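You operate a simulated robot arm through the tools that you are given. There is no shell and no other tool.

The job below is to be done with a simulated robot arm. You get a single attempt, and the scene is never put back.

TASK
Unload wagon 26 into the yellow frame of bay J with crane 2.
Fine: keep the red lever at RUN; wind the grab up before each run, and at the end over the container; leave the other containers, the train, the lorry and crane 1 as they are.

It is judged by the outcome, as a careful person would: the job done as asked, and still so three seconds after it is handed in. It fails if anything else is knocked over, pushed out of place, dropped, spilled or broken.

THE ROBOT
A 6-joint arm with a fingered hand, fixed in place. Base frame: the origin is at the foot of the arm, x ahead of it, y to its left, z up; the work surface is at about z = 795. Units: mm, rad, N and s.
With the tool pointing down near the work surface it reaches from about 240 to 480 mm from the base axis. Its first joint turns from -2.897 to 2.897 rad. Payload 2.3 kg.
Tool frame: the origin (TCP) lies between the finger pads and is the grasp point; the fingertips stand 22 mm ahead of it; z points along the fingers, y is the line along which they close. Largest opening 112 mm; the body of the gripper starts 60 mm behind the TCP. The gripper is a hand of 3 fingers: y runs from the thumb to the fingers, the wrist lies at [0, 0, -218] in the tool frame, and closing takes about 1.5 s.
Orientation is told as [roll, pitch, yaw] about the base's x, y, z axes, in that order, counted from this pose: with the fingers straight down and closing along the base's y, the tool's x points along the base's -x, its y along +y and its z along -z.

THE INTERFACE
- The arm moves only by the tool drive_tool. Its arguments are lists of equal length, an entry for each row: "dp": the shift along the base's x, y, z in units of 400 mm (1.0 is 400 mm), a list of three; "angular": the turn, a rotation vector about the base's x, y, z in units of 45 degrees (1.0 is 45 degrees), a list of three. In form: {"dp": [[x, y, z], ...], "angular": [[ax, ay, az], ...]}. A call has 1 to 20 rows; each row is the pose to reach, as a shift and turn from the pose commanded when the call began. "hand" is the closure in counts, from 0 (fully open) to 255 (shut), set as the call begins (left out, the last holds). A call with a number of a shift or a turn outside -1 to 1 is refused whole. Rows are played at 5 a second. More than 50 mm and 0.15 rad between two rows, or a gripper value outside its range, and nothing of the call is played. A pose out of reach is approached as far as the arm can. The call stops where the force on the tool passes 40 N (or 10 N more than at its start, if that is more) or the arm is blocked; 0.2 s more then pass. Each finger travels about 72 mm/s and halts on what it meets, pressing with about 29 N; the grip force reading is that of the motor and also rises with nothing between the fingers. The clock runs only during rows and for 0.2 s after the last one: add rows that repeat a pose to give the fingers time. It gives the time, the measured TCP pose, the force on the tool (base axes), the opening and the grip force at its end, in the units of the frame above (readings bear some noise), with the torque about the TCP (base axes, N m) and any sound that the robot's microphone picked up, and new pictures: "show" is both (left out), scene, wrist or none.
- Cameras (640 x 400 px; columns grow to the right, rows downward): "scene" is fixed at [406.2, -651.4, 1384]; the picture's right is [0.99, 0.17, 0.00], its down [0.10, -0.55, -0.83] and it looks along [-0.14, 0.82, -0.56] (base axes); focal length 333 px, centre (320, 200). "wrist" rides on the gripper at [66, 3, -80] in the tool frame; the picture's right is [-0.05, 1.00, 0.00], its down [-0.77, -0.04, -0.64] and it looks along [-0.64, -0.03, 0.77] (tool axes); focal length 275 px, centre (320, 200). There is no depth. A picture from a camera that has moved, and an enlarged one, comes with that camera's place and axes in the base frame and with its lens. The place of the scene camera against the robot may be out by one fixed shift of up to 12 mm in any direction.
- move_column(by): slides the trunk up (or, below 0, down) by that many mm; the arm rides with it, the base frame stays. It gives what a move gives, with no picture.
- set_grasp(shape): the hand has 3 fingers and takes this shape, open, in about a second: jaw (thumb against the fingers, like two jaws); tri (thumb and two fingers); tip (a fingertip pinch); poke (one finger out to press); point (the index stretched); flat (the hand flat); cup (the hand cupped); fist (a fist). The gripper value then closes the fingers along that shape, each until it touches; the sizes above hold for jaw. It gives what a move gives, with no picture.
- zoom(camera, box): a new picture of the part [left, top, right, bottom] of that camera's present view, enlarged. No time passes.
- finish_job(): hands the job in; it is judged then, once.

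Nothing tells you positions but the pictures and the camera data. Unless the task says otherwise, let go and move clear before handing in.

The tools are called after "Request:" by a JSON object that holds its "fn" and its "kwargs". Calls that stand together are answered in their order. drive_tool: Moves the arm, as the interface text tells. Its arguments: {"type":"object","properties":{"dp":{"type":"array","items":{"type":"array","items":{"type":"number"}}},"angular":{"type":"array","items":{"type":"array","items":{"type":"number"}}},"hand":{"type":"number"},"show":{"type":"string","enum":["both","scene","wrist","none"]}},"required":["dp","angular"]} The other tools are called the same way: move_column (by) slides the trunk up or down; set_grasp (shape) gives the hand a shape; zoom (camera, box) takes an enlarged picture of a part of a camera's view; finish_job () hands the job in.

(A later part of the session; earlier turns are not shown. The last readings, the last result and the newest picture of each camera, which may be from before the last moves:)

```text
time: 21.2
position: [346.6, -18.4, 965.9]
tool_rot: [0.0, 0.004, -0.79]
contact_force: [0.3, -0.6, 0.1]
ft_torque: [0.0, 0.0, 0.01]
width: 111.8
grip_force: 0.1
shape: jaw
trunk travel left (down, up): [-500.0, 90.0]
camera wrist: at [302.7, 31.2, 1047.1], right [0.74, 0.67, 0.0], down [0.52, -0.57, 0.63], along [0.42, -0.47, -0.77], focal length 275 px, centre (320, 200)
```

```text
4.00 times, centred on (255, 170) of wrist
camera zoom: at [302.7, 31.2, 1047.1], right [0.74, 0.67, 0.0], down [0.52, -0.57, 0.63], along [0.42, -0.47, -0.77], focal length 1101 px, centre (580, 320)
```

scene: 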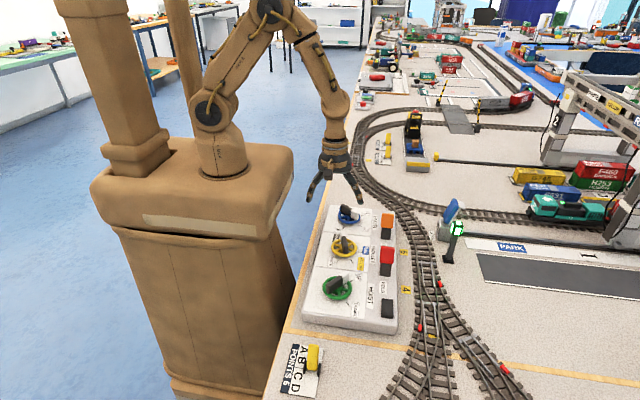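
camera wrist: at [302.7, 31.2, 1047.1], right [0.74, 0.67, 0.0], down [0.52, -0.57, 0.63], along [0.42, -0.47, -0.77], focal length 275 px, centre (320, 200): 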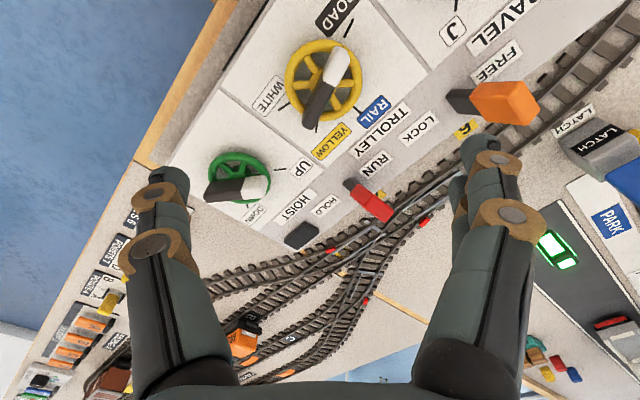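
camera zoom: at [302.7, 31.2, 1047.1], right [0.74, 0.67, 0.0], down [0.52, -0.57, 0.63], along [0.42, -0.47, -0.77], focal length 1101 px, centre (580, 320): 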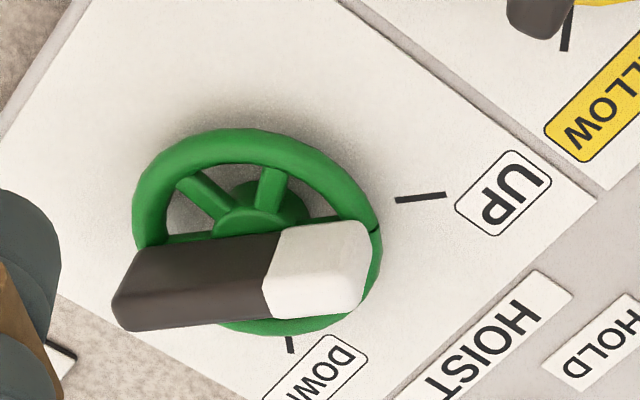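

Yaw −45° is fine, and triangulating puts the yellow wheel's centre at about (353,−20) with rim z≈797 and the bar at z≈806–828. I'll turn on to −75°, centre over it and come lower for a check.

Request:
{"fn": "drive_tool", "kwargs": {"dp": [[0.005, -0.001, -0.04], [0.01, -0.003, -0.08], [0.015, -0.004, -0.12], [0.015, -0.004, -0.165], [0.015, -0.004, -0.165]], "angular": [[0, 0, -0.17], [0, 0, -0.34], [0, 0, -0.51], [0, 0, -0.664], [0, 0, -0.664]], "show": "both"}}

Request:
{"fn": "zoom", "kwargs": {"camera": "scene", "box": [300, 160, 420, 260]}}

Request:
{"fn": "zoom", "kwargs": {"camera": "wrist", "box": [220, 40, 420, 180]}}

```text
time: 22.4
position: [354.3, -19.0, 900.2]
tool_rot: [-0.001, 0.002, -1.313]
contact_force: [0.0, -0.5, 0.9]
ft_torque: [0.01, -0.01, 0.03]
width: 111.7
grip_force: 0.0
shape: jaw
trunk travel left (down, up): [-500.0, 90.0]
camera wrist: at [339.2, 46.2, 980.8], right [0.98, 0.21, 0.0], down [0.16, -0.76, 0.63], along [0.13, -0.62, -0.77], focal length 275 px, centre (320, 200)
```

scene: 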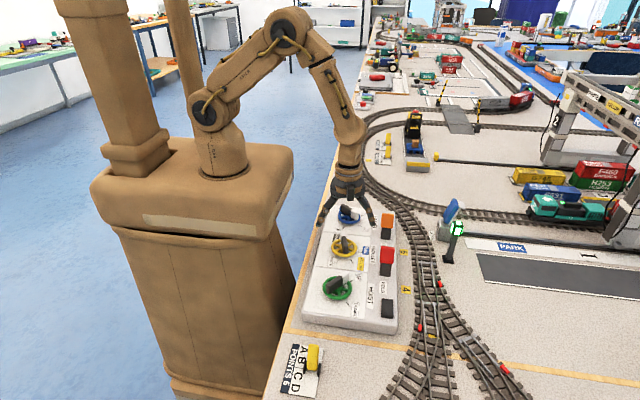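
wrist: 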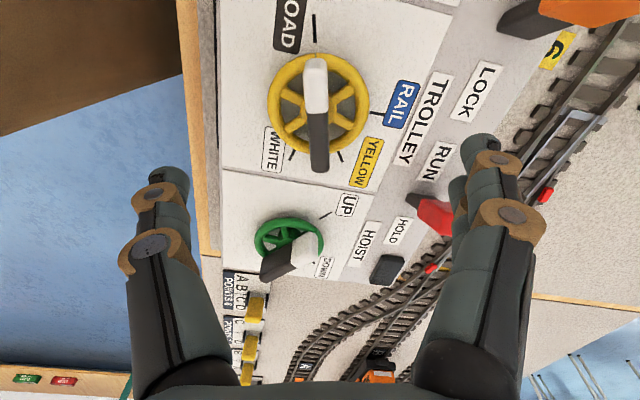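

```text
4.00 times, centred on (360, 210) of scene
camera zoom: at [406.2, -651.4, 1384.0], right [0.99, 0.17, 0.0], down [0.1, -0.55, -0.83], along [-0.14, 0.82, -0.56], focal length 1331 px, centre (160, 160)
```

zoom: 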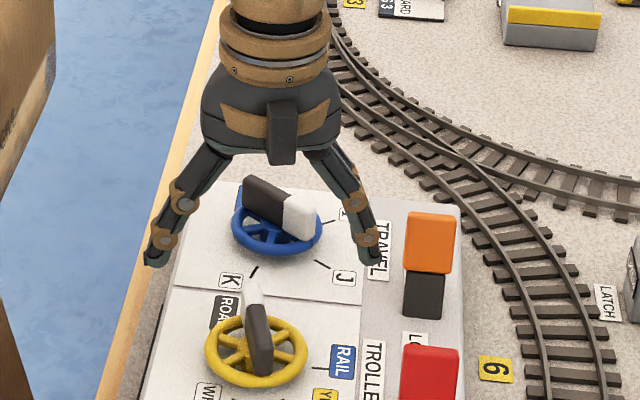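

```text
2.86 times, centred on (320, 110) of wrist
camera zoom: at [339.2, 46.2, 980.8], right [0.98, 0.21, 0.0], down [0.16, -0.76, 0.63], along [0.13, -0.62, -0.77], focal length 786 px, centre (320, 457)
```

zoom: 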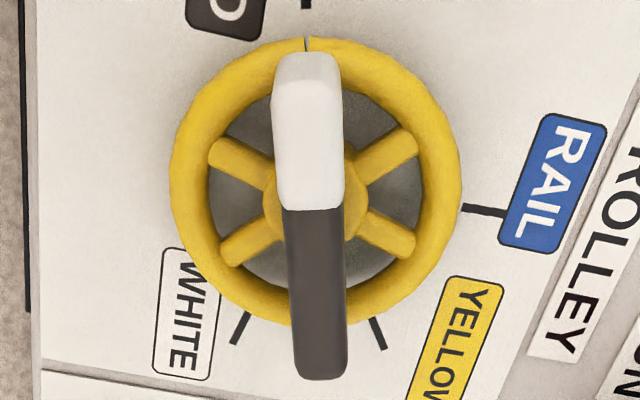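

The bar lines up with the gap between thumb and fingers at this yaw, centre about (353,−19), top about z 826. I'll lower to TCP z≈833 with the hand open and check before closing.

Request:
{"fn": "drive_tool", "kwargs": {"dp": [[-0.001, 0, -0.05], [-0.002, -0.001, -0.1], [-0.003, -0.001, -0.14], [-0.003, -0.001, -0.1675], [-0.003, -0.001, -0.1675]], "angular": [[0, 0, 0], [0, 0, 0], [0, 0, 0], [0, 0, 0], [0, 0, 0]], "hand": 0, "show": "both"}}

Request:
{"fn": "zoom", "kwargs": {"camera": "scene", "box": [300, 190, 420, 290]}}

```text
time: 23.6
position: [351.9, -20.6, 832.8]
tool_rot: [0.001, 0.002, -1.311]
contact_force: [-0.8, -0.5, 0.1]
ft_torque: [0.01, 0.01, -0.02]
width: 111.7
grip_force: 0.2
shape: jaw
trunk travel left (down, up): [-500.0, 90.0]
camera wrist: at [337.5, 44.4, 913.2], right [0.98, 0.21, 0.0], down [0.16, -0.76, 0.63], along [0.13, -0.62, -0.77], focal length 275 px, centre (320, 200)
```

scene: 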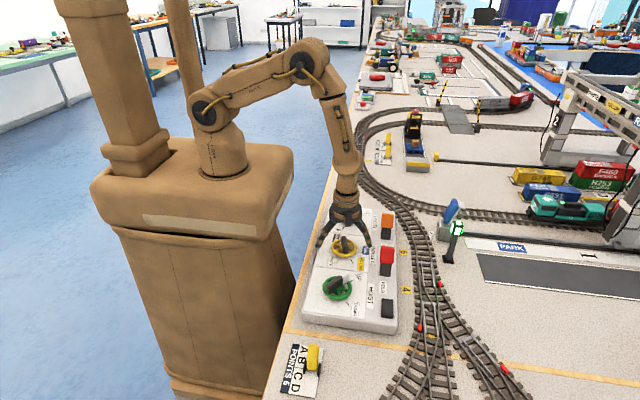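
wrist: 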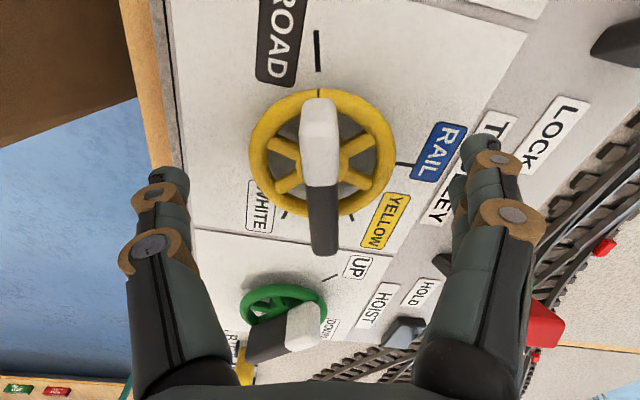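

```text
4.00 times, centred on (360, 240) of scene
camera zoom: at [406.2, -651.4, 1384.0], right [0.99, 0.17, 0.0], down [0.1, -0.55, -0.83], along [-0.14, 0.82, -0.56], focal length 1331 px, centre (160, 40)
```

zoom: 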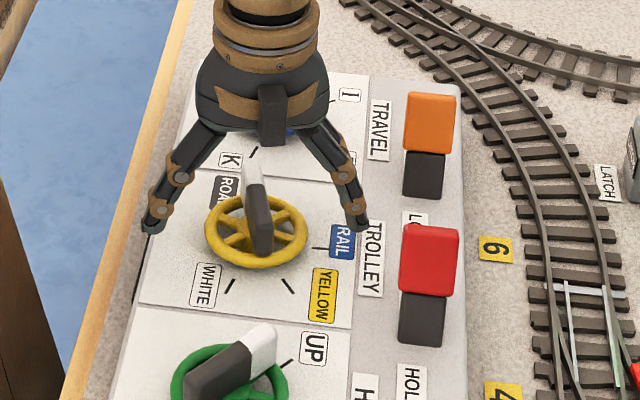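

Request:
{"fn": "drive_tool", "kwargs": {"dp": [[0, 0, -0.007], [0, 0, -0.0145], [0, 0, -0.0145]], "angular": [[0, 0, 0], [0, 0, 0], [0, 0, 0]], "show": "none"}}

Request:
{"fn": "drive_tool", "kwargs": {"dp": [[0, 0, 0], [0, 0, 0], [0, 0, 0], [0, 0, 0], [0, 0, 0], [0, 0, 0], [0, 0, 0], [0, 0, 0]], "angular": [[0, 0, 0], [0, 0, 0], [0, 0, 0], [0, 0, 0], [0, 0, 0], [0, 0, 0], [0, 0, 0], [0, 0, 0]], "hand": 255, "show": "both"}}

Request:
{"fn": "zoom", "kwargs": {"camera": "scene", "box": [300, 190, 420, 290]}}

```text
time: 24.4
position: [352.8, -20.3, 827.7]
tool_rot: [-0.001, 0.002, -1.312]
contact_force: [-0.3, 0.0, 0.5]
ft_torque: [0.03, -0.01, 0.0]
width: 111.6
grip_force: 0.1
shape: jaw
trunk travel left (down, up): [-500.0, 90.0]
```

```text
time: 25.6
position: [353.2, -20.6, 830.4]
tool_rot: [0.009, -0.001, -1.309]
contact_force: [-0.1, 0.1, 31.4]
ft_torque: [-0.04, 0.37, -0.01]
width: 46.0
grip_force: 29.0
shape: jaw
trunk travel left (down, up): [-500.0, 90.0]
stopped in row 5: the force on the tool passed its limit at 41 N (the readings are from after the stop); the commanded pose is now the measured one
camera wrist: at [337.8, 44.0, 910.3], right [0.98, 0.21, 0.01], down [0.16, -0.75, 0.64], along [0.14, -0.62, -0.77], focal length 275 px, centre (320, 200)
```

scene: 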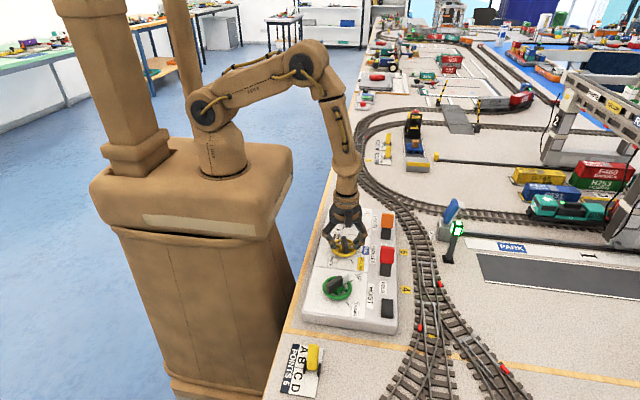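
wrist: 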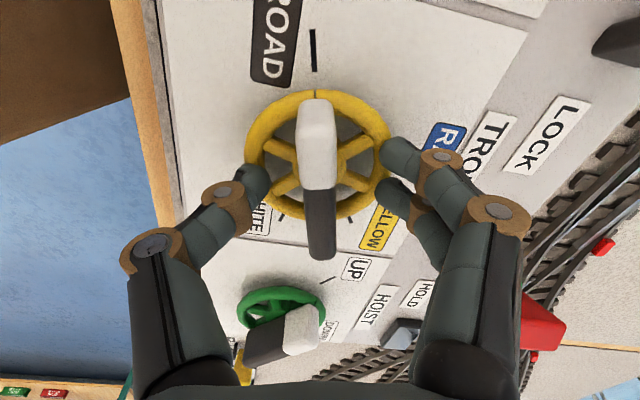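

```text
4.00 times, centred on (360, 240) of scene
camera zoom: at [406.2, -651.4, 1384.0], right [0.99, 0.17, 0.0], down [0.1, -0.55, -0.83], along [-0.14, 0.82, -0.56], focal length 1331 px, centre (160, 40)
```

zoom: 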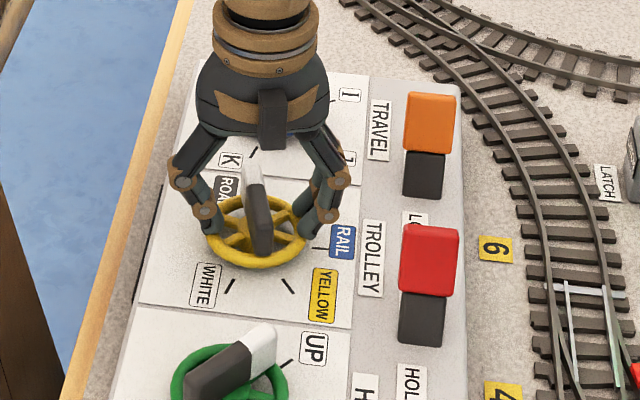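

The fingers curl downward while closing and met the rim at 46 mm, so nothing was gripped. I'll ease off, rise clear, narrow the hand first, then come down between rim and bar.

Request:
{"fn": "drive_tool", "kwargs": {"dp": [[0, 0, 0.02], [0, 0, 0.05], [0, 0, 0.05], [0, 0, 0.05], [0, 0, 0.05]], "angular": [[0, 0, 0], [0, 0, 0], [0, 0, 0], [0, 0, 0], [0, 0, 0]], "hand": 165, "show": "both"}}

Request:
{"fn": "zoom", "kwargs": {"camera": "scene", "box": [300, 190, 420, 290]}}

```text
time: 26.8
position: [352.6, -21.6, 849.5]
tool_rot: [0.004, -0.001, -1.311]
contact_force: [-4.3, -0.5, -2.9]
ft_torque: [-0.01, 0.04, 0.01]
width: 23.7
grip_force: 29.1
shape: jaw
trunk travel left (down, up): [-500.0, 90.0]
camera wrist: at [338.5, 43.9, 929.4], right [0.98, 0.21, 0.0], down [0.16, -0.76, 0.64], along [0.14, -0.62, -0.77], focal length 275 px, centre (320, 200)
```

scene: 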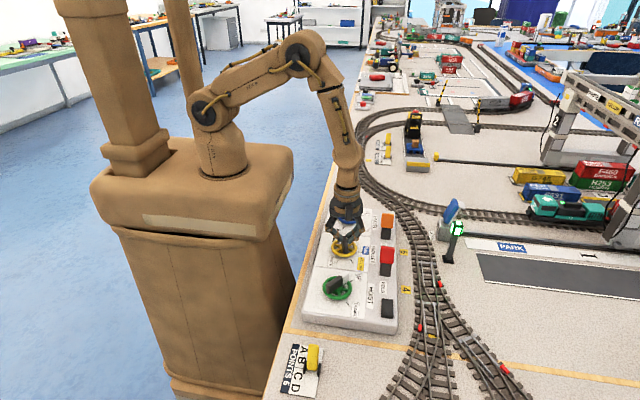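
wrist: 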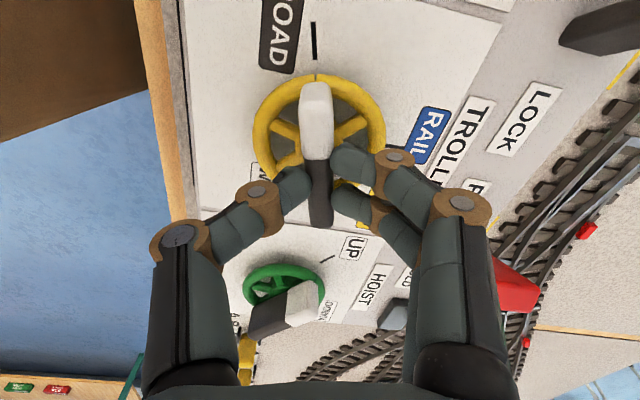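

```text
4.00 times, centred on (360, 240) of scene
camera zoom: at [406.2, -651.4, 1384.0], right [0.99, 0.17, 0.0], down [0.1, -0.55, -0.83], along [-0.14, 0.82, -0.56], focal length 1331 px, centre (160, 40)
```

zoom: 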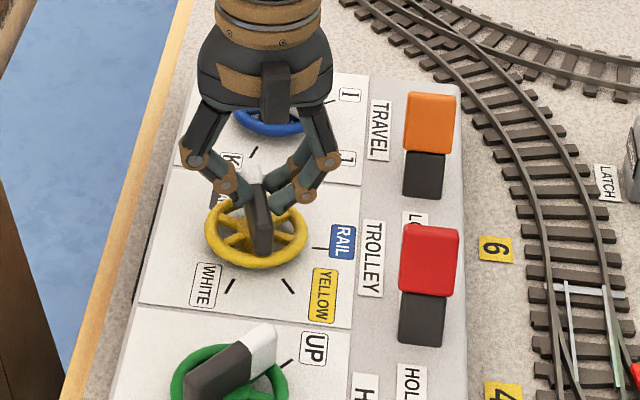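

Request:
{"fn": "zoom", "kwargs": {"camera": "wrist", "box": [240, 60, 400, 240]}}

Request:
{"fn": "zoom", "kwargs": {"camera": "scene", "box": [330, 215, 390, 265]}}

```text
2.22 times, centred on (320, 150) of wrist
camera zoom: at [338.5, 43.9, 929.4], right [0.98, 0.21, 0.0], down [0.16, -0.76, 0.64], along [0.14, -0.62, -0.77], focal length 612 px, centre (320, 311)
```

zoom: 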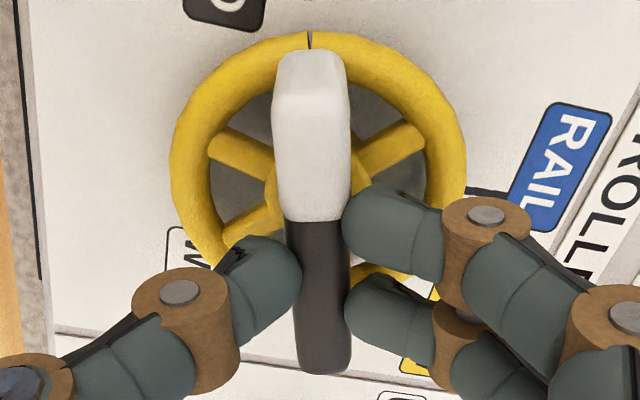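

```text
8.00 times, centred on (360, 240) of scene
camera zoom: at [406.2, -651.4, 1384.0], right [0.99, 0.17, 0.0], down [0.1, -0.55, -0.83], along [-0.14, 0.82, -0.56], focal length 2662 px, centre (0, -120)
```

zoom: 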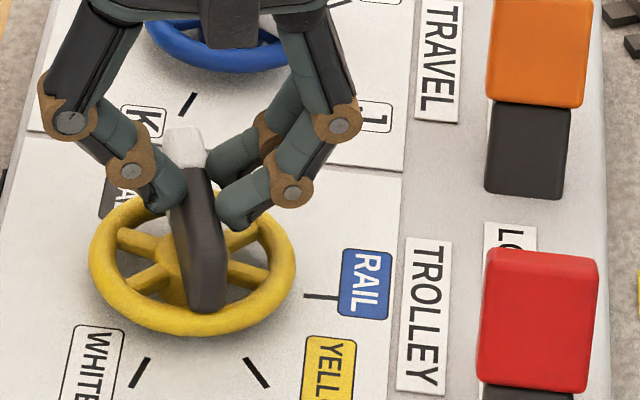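

Request:
{"fn": "drive_tool", "kwargs": {"dp": [[0, 0, 0], [0, 0, 0], [0, 0, -0.01], [0, 0, -0.02], [0, 0, -0.02]], "angular": [[0, 0, 0], [0, 0, 0], [0, 0, 0], [0, 0, 0], [0, 0, 0]], "hand": 140, "show": "wrist"}}

Request:
{"fn": "drive_tool", "kwargs": {"dp": [[0, 0, 0], [0, 0, 0], [0, 0, 0], [0, 0, 0]], "angular": [[0, 0, 0], [0, 0, 0], [0, 0, 0], [0, 0, 0]], "hand": 255, "show": "wrist"}}

```text
time: 28.0
position: [353.6, -20.2, 839.4]
tool_rot: [0.003, 0.001, -1.309]
contact_force: [-0.4, -0.9, -1.0]
ft_torque: [0.03, 0.0, 0.0]
width: 49.8
grip_force: 0.1
shape: jaw
trunk travel left (down, up): [-500.0, 90.0]
camera wrist: at [339.0, 44.3, 920.5], right [0.98, 0.21, 0.0], down [0.16, -0.76, 0.64], along [0.14, -0.62, -0.77], focal length 275 px, centre (320, 200)
```

wrist: 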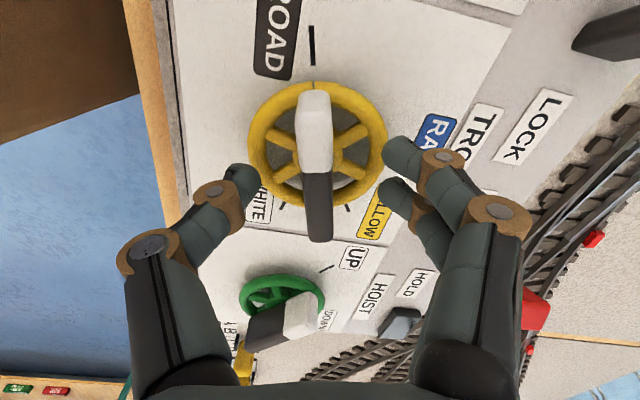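

```text
time: 29.0
position: [353.3, -19.9, 839.7]
tool_rot: [0.003, 0.001, -1.31]
contact_force: [-0.5, 0.0, -3.9]
ft_torque: [0.02, -0.05, 0.0]
width: 6.8
grip_force: 28.8
shape: jaw
trunk travel left (down, up): [-500.0, 90.0]
camera wrist: at [339.0, 44.3, 920.3], right [0.98, 0.21, 0.0], down [0.16, -0.76, 0.64], along [0.14, -0.62, -0.77], focal length 275 px, centre (320, 200)
```

wrist: 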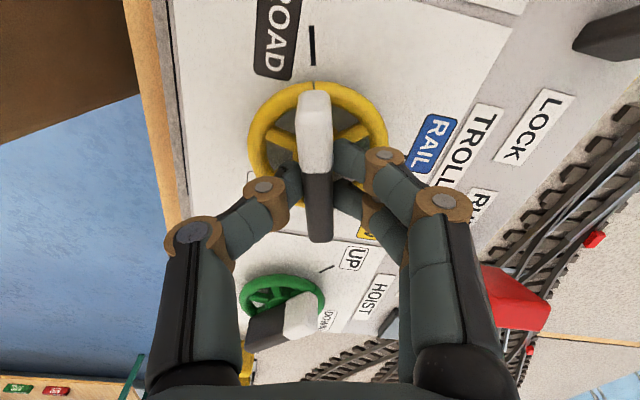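

The bar is gripped at its middle with about 29 N. I'll turn it clockwise 45° first and see how knob and crane respond.

Request:
{"fn": "drive_tool", "kwargs": {"dp": [[0, 0, 0], [0, 0, 0], [0, 0, 0], [0, 0, 0], [0, 0, 0], [0, 0, 0], [0, 0, 0], [0, 0, 0], [0, 0, 0]], "angular": [[0, 0, -0.125], [0, 0, -0.25], [0, 0, -0.375], [0, 0, -0.5], [0, 0, -0.625], [0, 0, -0.75], [0, 0, -0.875], [0, 0, -1.0], [0, 0, -1.0]], "show": "both"}}

Request:
{"fn": "zoom", "kwargs": {"camera": "scene", "box": [320, 200, 400, 270]}}

```text
time: 31.0
position: [353.6, -20.2, 840.5]
tool_rot: [0.005, 0.001, -2.098]
contact_force: [-7.9, -1.7, -9.1]
ft_torque: [-0.04, 0.1, 0.02]
width: 6.3
grip_force: 28.7
shape: jaw
trunk travel left (down, up): [-500.0, 90.0]
camera wrist: at [389.1, 34.8, 920.8], right [0.84, -0.54, 0.0], down [-0.42, -0.65, 0.64], along [-0.34, -0.54, -0.77], focal length 275 px, centre (320, 200)
```

scene: 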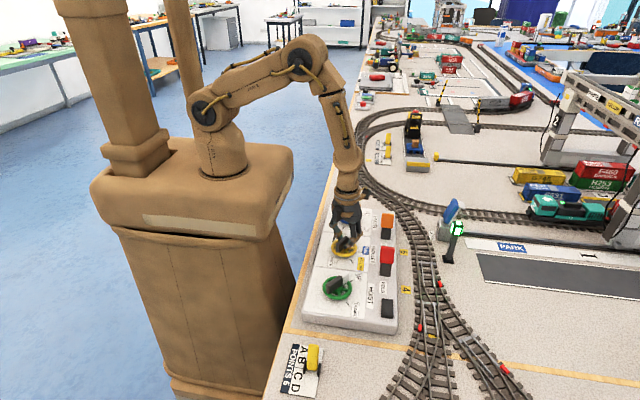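
wrist: 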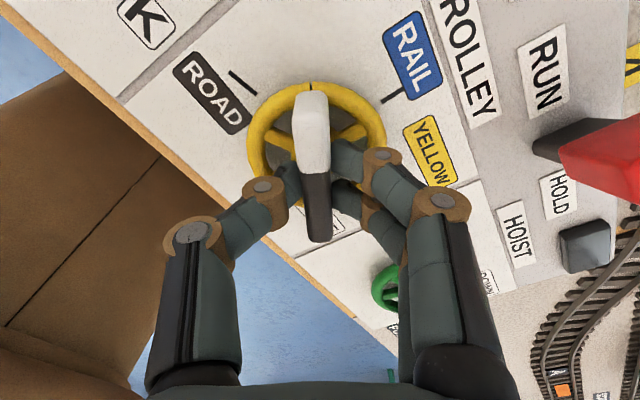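

```text
5.71 times, centred on (360, 235) of scene
camera zoom: at [406.2, -651.4, 1384.0], right [0.99, 0.17, 0.0], down [0.1, -0.55, -0.83], along [-0.14, 0.82, -0.56], focal length 1901 px, centre (91, 0)
```

zoom: 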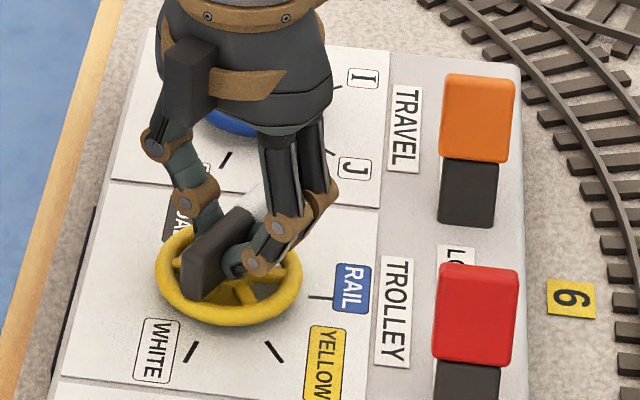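

The knob follows the hand well and is now about halfway from ROAD to RAIL. I'll continue another 45° and then the last 15°.

Request:
{"fn": "drive_tool", "kwargs": {"dp": [[0, 0, 0], [0, 0, 0], [0, 0, 0], [0, 0, 0], [0, 0, 0], [0, 0, 0], [0, 0, 0], [0, 0, 0], [0, 0, 0]], "angular": [[0, 0, -0.125], [0, 0, -0.25], [0, 0, -0.375], [0, 0, -0.5], [0, 0, -0.625], [0, 0, -0.75], [0, 0, -0.875], [0, 0, -1.0], [0, 0, -1.0]], "show": "both"}}

Request:
{"fn": "zoom", "kwargs": {"camera": "wrist", "box": [200, 40, 440, 260]}}

```text
time: 33.0
position: [352.8, -20.7, 839.4]
tool_rot: [0.002, 0.001, -2.884]
contact_force: [-7.7, -4.4, -4.5]
ft_torque: [-0.07, 0.12, 0.02]
width: 6.3
grip_force: 28.9
shape: jaw
trunk travel left (down, up): [-500.0, 90.0]
camera wrist: at [417.1, -6.7, 920.6], right [0.21, -0.98, 0.0], down [-0.76, -0.16, 0.64], along [-0.62, -0.14, -0.77], focal length 275 px, centre (320, 200)
```

scene: 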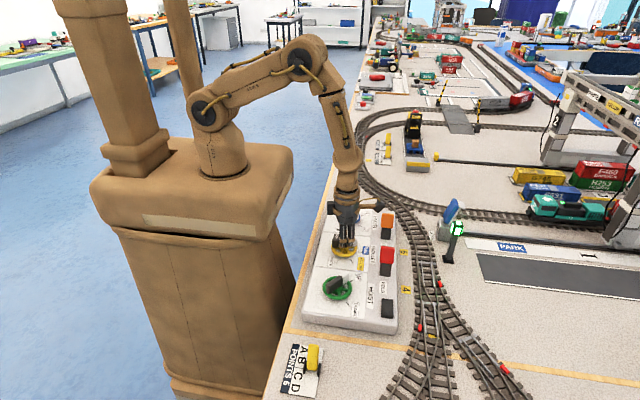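
wrist: 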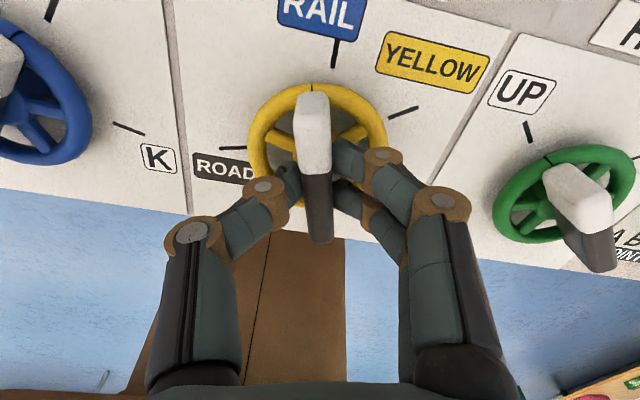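

```text
1.82 times, centred on (320, 150) of wrist
camera zoom: at [417.1, -6.7, 920.6], right [0.21, -0.98, 0.0], down [-0.76, -0.16, 0.64], along [-0.62, -0.14, -0.77], focal length 500 px, centre (320, 291)
```

zoom: 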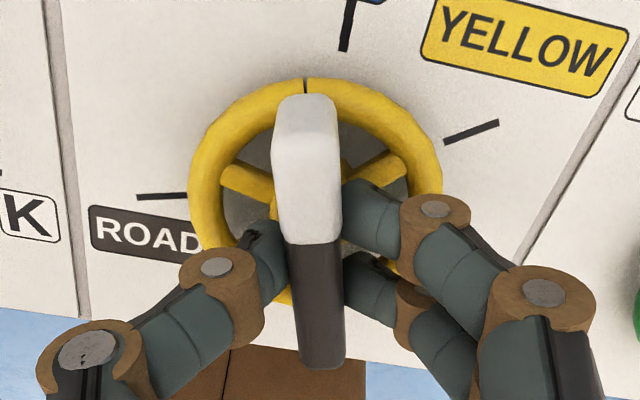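

Request:
{"fn": "drive_tool", "kwargs": {"dp": [[0, 0, 0], [0, 0, 0], [0, 0, 0], [0, 0, 0]], "angular": [[0, 0, -0.11], [0, 0, -0.22], [0, 0, -0.33], [0, 0, -0.33]], "show": "both"}}

Request:
{"fn": "zoom", "kwargs": {"camera": "wrist", "box": [220, 0, 440, 200]}}

Request:
{"fn": "zoom", "kwargs": {"camera": "scene", "box": [540, 50, 640, 250]}}

```text
time: 34.0
position: [352.8, -22.3, 840.9]
tool_rot: [0.005, 0.0, -3.143]
contact_force: [-14.0, -4.0, -15.2]
ft_torque: [-0.06, 0.19, 0.03]
width: 5.7
grip_force: 28.8
shape: jaw
trunk travel left (down, up): [-500.0, 90.0]
camera wrist: at [418.7, -23.3, 921.3], right [-0.05, -1.0, 0.0], down [-0.77, 0.04, 0.64], along [-0.64, 0.03, -0.77], focal length 275 px, centre (320, 200)
```

scene: 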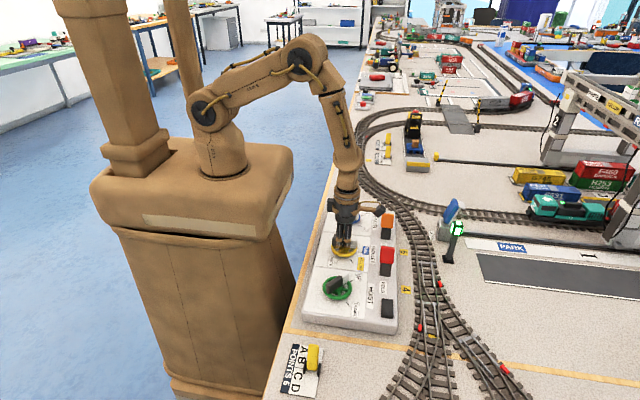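
wrist: 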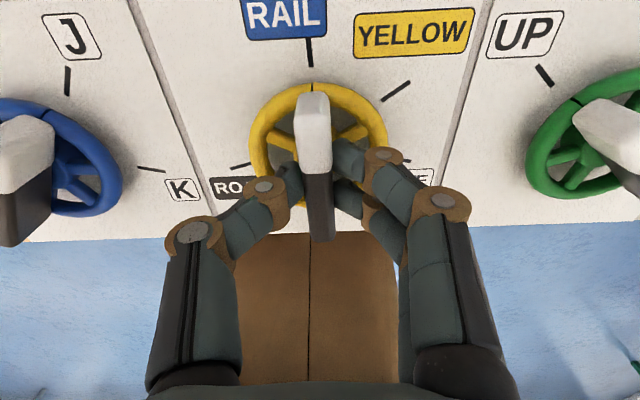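

```text
2.00 times, centred on (330, 100) of wrist
camera zoom: at [418.7, -23.3, 921.3], right [-0.05, -1.0, 0.0], down [-0.77, 0.04, 0.64], along [-0.64, 0.03, -0.77], focal length 551 px, centre (300, 400)
```

zoom: 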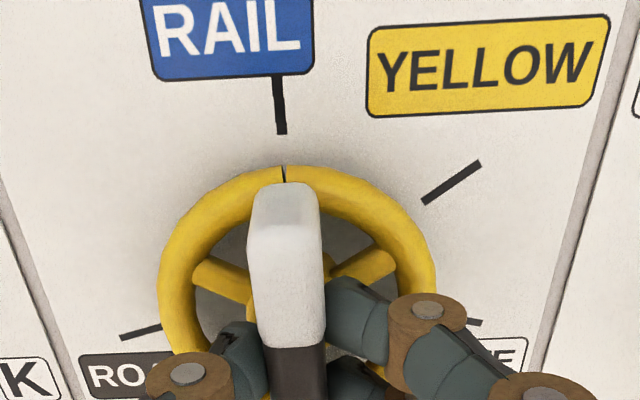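

```text
2.00 times, centred on (590, 150) of scene
camera zoom: at [406.2, -651.4, 1384.0], right [0.99, 0.17, 0.0], down [0.1, -0.55, -0.83], along [-0.14, 0.82, -0.56], focal length 665 px, centre (-220, 300)
```

zoom: 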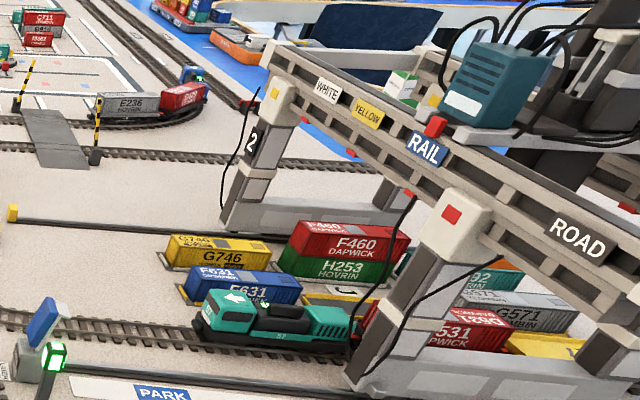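

The trolley has run to RAIL, with its red mark over the RAIL plate and the knob notch on the RAIL tick. I'll release, rise clear and check that it stays.

Request:
{"fn": "drive_tool", "kwargs": {"dp": [[0, 0, 0], [0, 0, 0], [0, 0, 0], [0, 0, 0.05], [0, 0, 0.1], [0, 0, 0.15], [0, 0, 0.2], [0, 0, 0.2]], "angular": [[0, 0, 0], [0, 0, 0], [0, 0, 0], [0, 0, 0], [0, 0, 0], [0, 0, 0], [0, 0, 0], [0, 0, 0]], "hand": 120, "show": "both"}}

Request:
{"fn": "zoom", "kwargs": {"camera": "scene", "box": [560, 80, 640, 230]}}

Request:
{"fn": "zoom", "kwargs": {"camera": "wrist", "box": [240, 20, 640, 260]}}

```text
time: 35.8
position: [352.9, -20.1, 922.0]
tool_rot: [0.004, 0.0, -3.138]
contact_force: [0.4, 0.2, 0.1]
ft_torque: [0.04, 0.01, -0.05]
width: 58.7
grip_force: 0.1
shape: jaw
trunk travel left (down, up): [-500.0, 90.0]
camera wrist: at [418.1, -22.5, 1002.5], right [-0.05, -1.0, 0.0], down [-0.77, 0.04, 0.64], along [-0.64, 0.03, -0.77], focal length 275 px, centre (320, 200)
```

scene: 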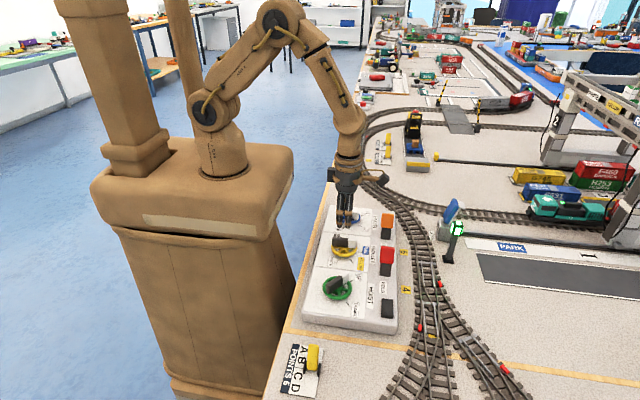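
wrist: 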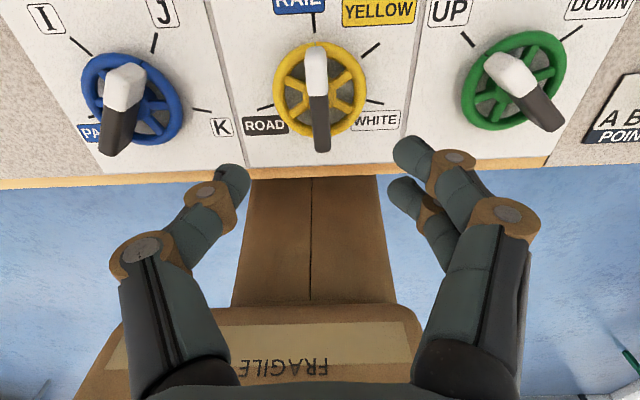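

```text
2.67 times, centred on (600, 155) of scene
camera zoom: at [406.2, -651.4, 1384.0], right [0.99, 0.17, 0.0], down [0.1, -0.55, -0.83], along [-0.14, 0.82, -0.56], focal length 887 px, centre (-427, 320)
```

zoom: 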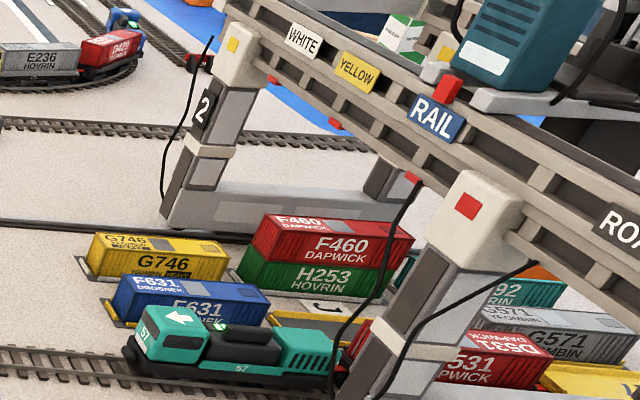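

```text
1.60 times, centred on (440, 140) of wrist
camera zoom: at [418.1, -22.5, 1002.5], right [-0.05, -1.0, 0.0], down [-0.77, 0.04, 0.64], along [-0.64, 0.03, -0.77], focal length 440 px, centre (128, 296)
```

zoom: 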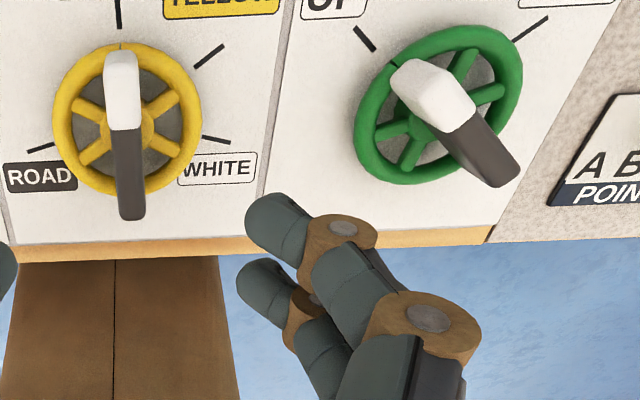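

The trolley stays at RAIL. The green hoist knob centres at about (353,−157) with UP at +47° and DOWN at −48°, so I'll move over it and turn to about −133°.

Request:
{"fn": "drive_tool", "kwargs": {"dp": [[0, -0.05, 0], [0, -0.1, 0], [0, -0.15, 0], [0, -0.2, 0], [0, -0.25, 0], [0, -0.3, 0], [0.001, -0.343, 0], [0.001, -0.343, 0]], "angular": [[0, 0, 0.15], [0, 0, 0.3], [0, 0, 0.45], [0, 0, 0.6], [0, 0, 0.75], [0, 0, 0.9], [0, 0, 1.0], [0, 0, 1.0]], "show": "wrist"}}

Request:
{"fn": "zoom", "kwargs": {"camera": "wrist", "box": [220, 20, 420, 160]}}

```text
time: 37.6
position: [353.4, -158.3, 922.1]
tool_rot: [0.006, 0.0, -2.354]
contact_force: [-0.1, 0.3, 0.1]
ft_torque: [-0.02, 0.01, -0.02]
width: 59.0
grip_force: 0.1
shape: jaw
trunk travel left (down, up): [-500.0, 90.0]
camera wrist: at [401.7, -113.7, 1000.9], right [0.68, -0.74, 0.0], down [-0.57, -0.52, 0.64], along [-0.47, -0.43, -0.77], focal length 275 px, centre (320, 200)
```

wrist: 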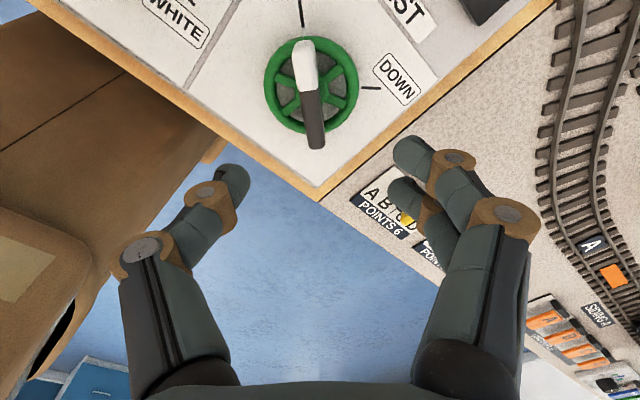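

```text
2.86 times, centred on (320, 90) of wrist
camera zoom: at [401.7, -113.7, 1000.9], right [0.68, -0.74, 0.0], down [-0.57, -0.52, 0.64], along [-0.47, -0.43, -0.77], focal length 786 px, centre (320, 514)
```

zoom: 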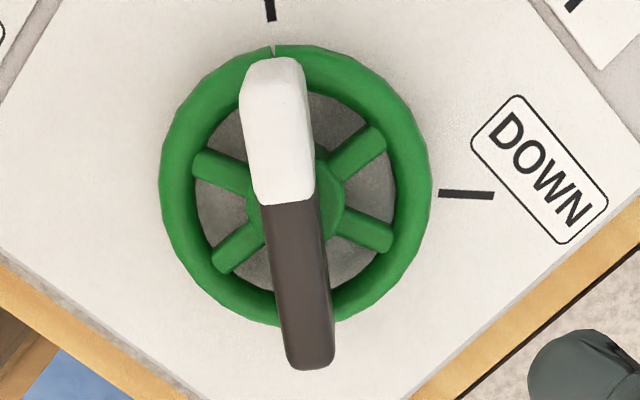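

Request:
{"fn": "drive_tool", "kwargs": {"dp": [[-0.002, 0.006, -0.04], [-0.004, 0.012, -0.08], [-0.005, 0.0165, -0.13], [-0.005, 0.0165, -0.13]], "angular": [[0, 0, 0.05], [0, 0, 0.09], [0, 0, 0.122], [0, 0, 0.122]], "show": "wrist"}}

Request:
{"fn": "zoom", "kwargs": {"camera": "wrist", "box": [220, 40, 420, 180]}}

```text
time: 38.6
position: [351.3, -150.5, 868.9]
tool_rot: [0.001, -0.001, -2.258]
contact_force: [-0.3, -0.4, -0.5]
ft_torque: [0.0, 0.01, 0.0]
width: 58.9
grip_force: 0.0
shape: jaw
trunk travel left (down, up): [-500.0, 90.0]
camera wrist: at [395.4, -100.8, 948.5], right [0.74, -0.67, 0.0], down [-0.52, -0.57, 0.64], along [-0.42, -0.47, -0.77], focal length 275 px, centre (320, 200)
```

wrist: 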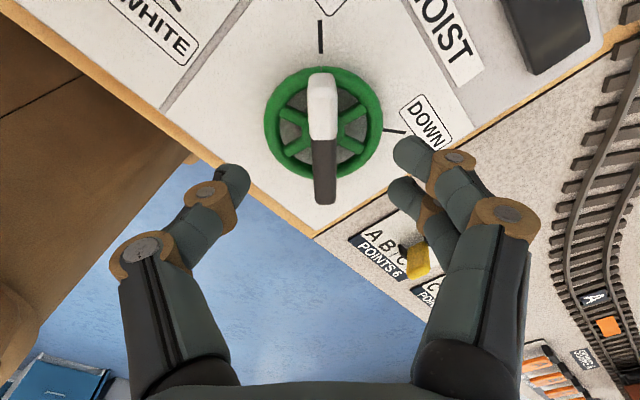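

```text
2.86 times, centred on (320, 110) of wrist
camera zoom: at [395.4, -100.8, 948.5], right [0.74, -0.67, 0.0], down [-0.52, -0.57, 0.64], along [-0.42, -0.47, -0.77], focal length 786 px, centre (320, 457)
```

zoom: 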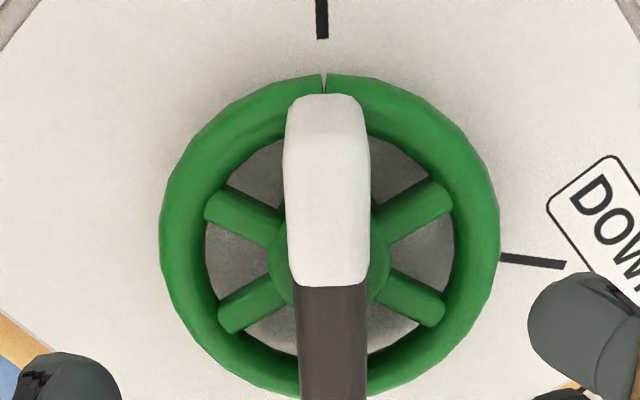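

Request:
{"fn": "drive_tool", "kwargs": {"dp": [[0.0015, -0.005, -0.03], [0.0015, -0.005, -0.06], [0.0015, -0.005, -0.072], [0.0015, -0.005, -0.072]], "angular": [[0, 0, 0], [0, 0, -0.01], [0, 0, -0.02], [0, 0, -0.02]], "hand": 140, "show": "wrist"}}

Request:
{"fn": "drive_tool", "kwargs": {"dp": [[0, 0, 0], [0, 0, 0], [0, 0, 0], [0, 0, 0], [0, 0, 0]], "angular": [[0, 0, 0], [0, 0, 0], [0, 0, 0], [0, 0, 0], [0, 0, 0]], "hand": 255, "show": "wrist"}}

```text
time: 39.6
position: [353.4, -153.0, 840.0]
tool_rot: [0.002, 0.0, -2.273]
contact_force: [-0.7, 0.6, 0.3]
ft_torque: [-0.02, 0.02, 0.04]
width: 51.1
grip_force: 0.1
shape: jaw
trunk travel left (down, up): [-500.0, 90.0]
camera wrist: at [398.0, -104.3, 919.4], right [0.73, -0.68, 0.0], down [-0.53, -0.56, 0.64], along [-0.43, -0.47, -0.77], focal length 275 px, centre (320, 200)
```

wrist: 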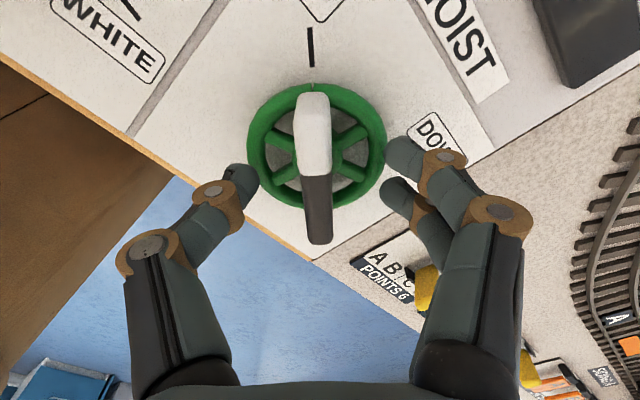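

```text
time: 40.8
position: [354.7, -153.5, 839.1]
tool_rot: [0.005, 0.0, -2.273]
contact_force: [0.2, 0.3, -4.0]
ft_torque: [0.0, -0.02, 0.01]
width: 6.7
grip_force: 29.2
shape: jaw
trunk travel left (down, up): [-500.0, 90.0]
camera wrist: at [398.2, -104.4, 919.4], right [0.73, -0.68, 0.0], down [-0.53, -0.56, 0.64], along [-0.43, -0.47, -0.77], focal length 275 px, centre (320, 200)
```

wrist: 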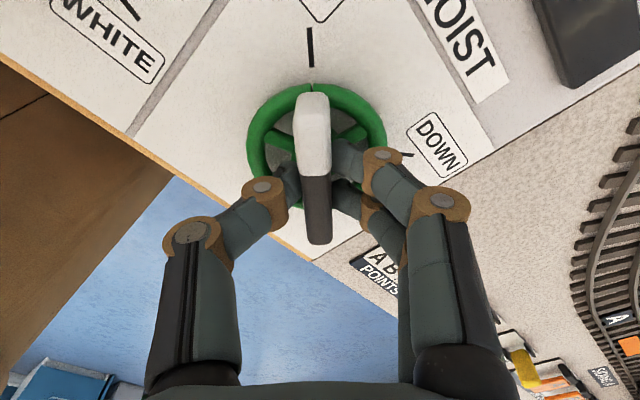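

Gripped the hoist knob at UP. I'll turn it clockwise toward DOWN in steps, watching the torque.

Request:
{"fn": "drive_tool", "kwargs": {"dp": [[0, 0, 0], [0, 0, 0], [0, 0, 0], [0, 0, 0], [0, 0, 0], [0, 0, 0], [0, 0, 0], [0, 0, 0], [0, 0, 0]], "angular": [[0, 0, -0.125], [0, 0, -0.25], [0, 0, -0.375], [0, 0, -0.5], [0, 0, -0.625], [0, 0, -0.75], [0, 0, -0.875], [0, 0, -1.0], [0, 0, -1.0]], "show": "both"}}

Request:
{"fn": "zoom", "kwargs": {"camera": "scene", "box": [540, 50, 640, 250]}}

```text
time: 42.8
position: [352.7, -152.5, 839.0]
tool_rot: [0.004, 0.0, -3.061]
contact_force: [-5.4, 0.4, -7.8]
ft_torque: [-0.03, 0.07, 0.02]
width: 6.5
grip_force: 28.7
shape: jaw
trunk travel left (down, up): [-500.0, 90.0]
camera wrist: at [418.7, -150.9, 919.7], right [0.03, -1.0, 0.0], down [-0.77, -0.02, 0.64], along [-0.64, -0.02, -0.77], focal length 275 px, centre (320, 200)
```

scene: 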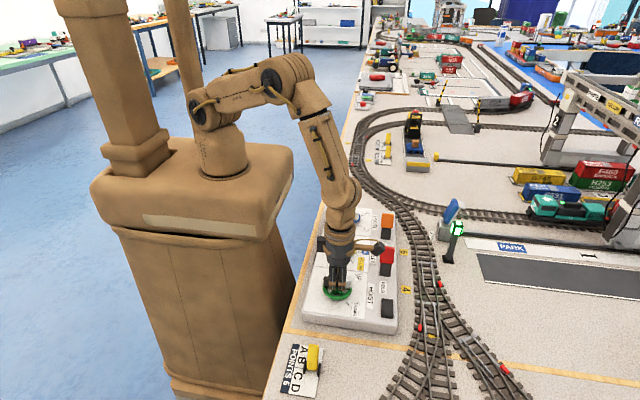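
wrist: 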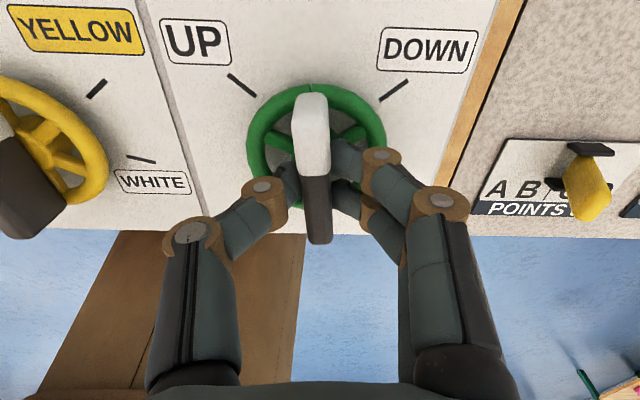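

```text
2.00 times, centred on (590, 150) of scene
camera zoom: at [406.2, -651.4, 1384.0], right [0.99, 0.17, 0.0], down [0.1, -0.55, -0.83], along [-0.14, 0.82, -0.56], focal length 665 px, centre (-220, 300)
```

zoom: 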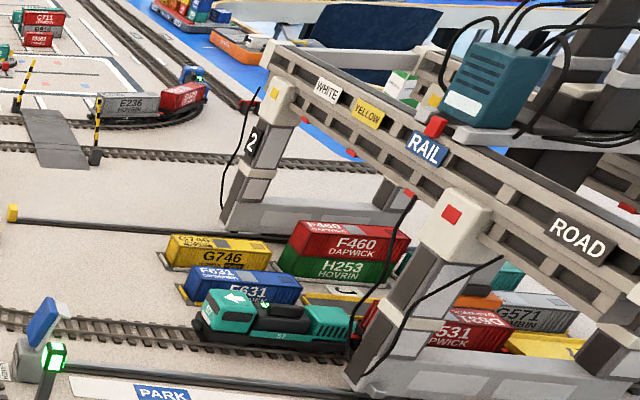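

Request:
{"fn": "drive_tool", "kwargs": {"dp": [[0, 0, 0], [0, 0, 0], [0, 0, 0], [0, 0, 0], [0, 0, 0], [0, 0, 0], [0, 0, 0], [0, 0, 0], [0, 0, 0]], "angular": [[0, 0, -0.125], [0, 0, -0.25], [0, 0, -0.375], [0, 0, -0.5], [0, 0, -0.625], [0, 0, -0.75], [0, 0, -0.875], [0, 0, -1.0], [0, 0, -1.0]], "show": "both"}}

Request:
{"fn": "zoom", "kwargs": {"camera": "scene", "box": [580, 160, 640, 250]}}

Request:
{"fn": "zoom", "kwargs": {"camera": "wrist", "box": [220, 20, 440, 200]}}

```text
time: 44.8
position: [353.2, -154.2, 839.4]
tool_rot: [0.004, 0.0, 2.437]
contact_force: [-8.7, 3.1, -8.7]
ft_torque: [-0.01, 0.12, 0.01]
width: 6.4
grip_force: 29.0
shape: jaw
trunk travel left (down, up): [-500.0, 90.0]
camera wrist: at [400.4, -197.9, 919.8], right [-0.68, -0.73, 0.0], down [-0.56, 0.53, 0.64], along [-0.47, 0.43, -0.77], focal length 275 px, centre (320, 200)
```

scene: 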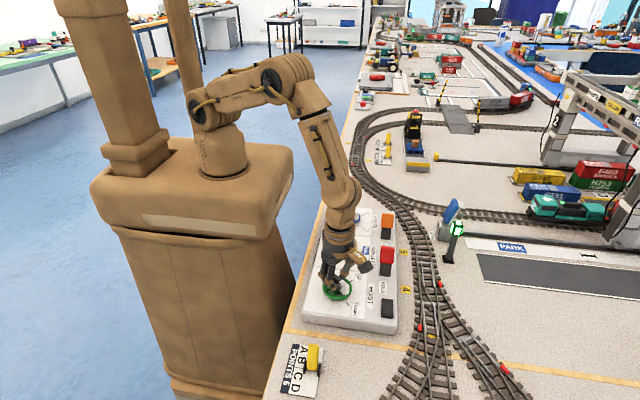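
wrist: 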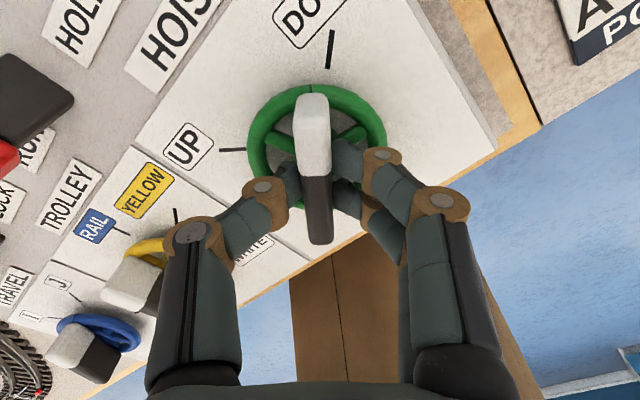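

```text
4.44 times, centred on (610, 205) of scene
camera zoom: at [406.2, -651.4, 1384.0], right [0.99, 0.17, 0.0], down [0.1, -0.55, -0.83], along [-0.14, 0.82, -0.56], focal length 1479 px, centre (-969, 178)
```

zoom: 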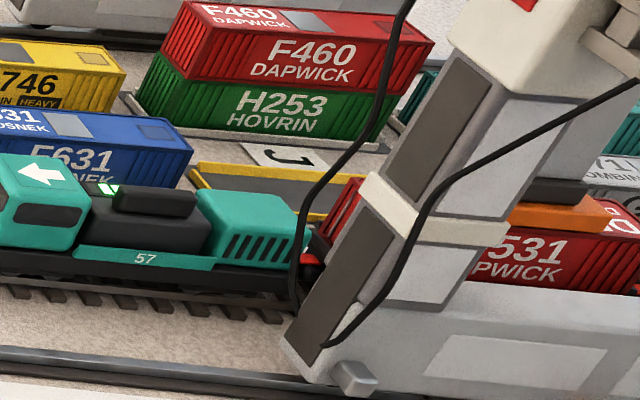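

```text
2.22 times, centred on (330, 110) of wrist
camera zoom: at [400.4, -197.9, 919.8], right [-0.68, -0.73, 0.0], down [-0.56, 0.53, 0.64], along [-0.47, 0.43, -0.77], focal length 612 px, centre (298, 400)
```

zoom: 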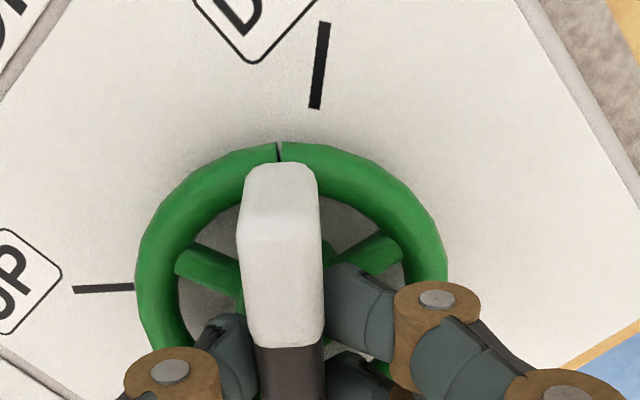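

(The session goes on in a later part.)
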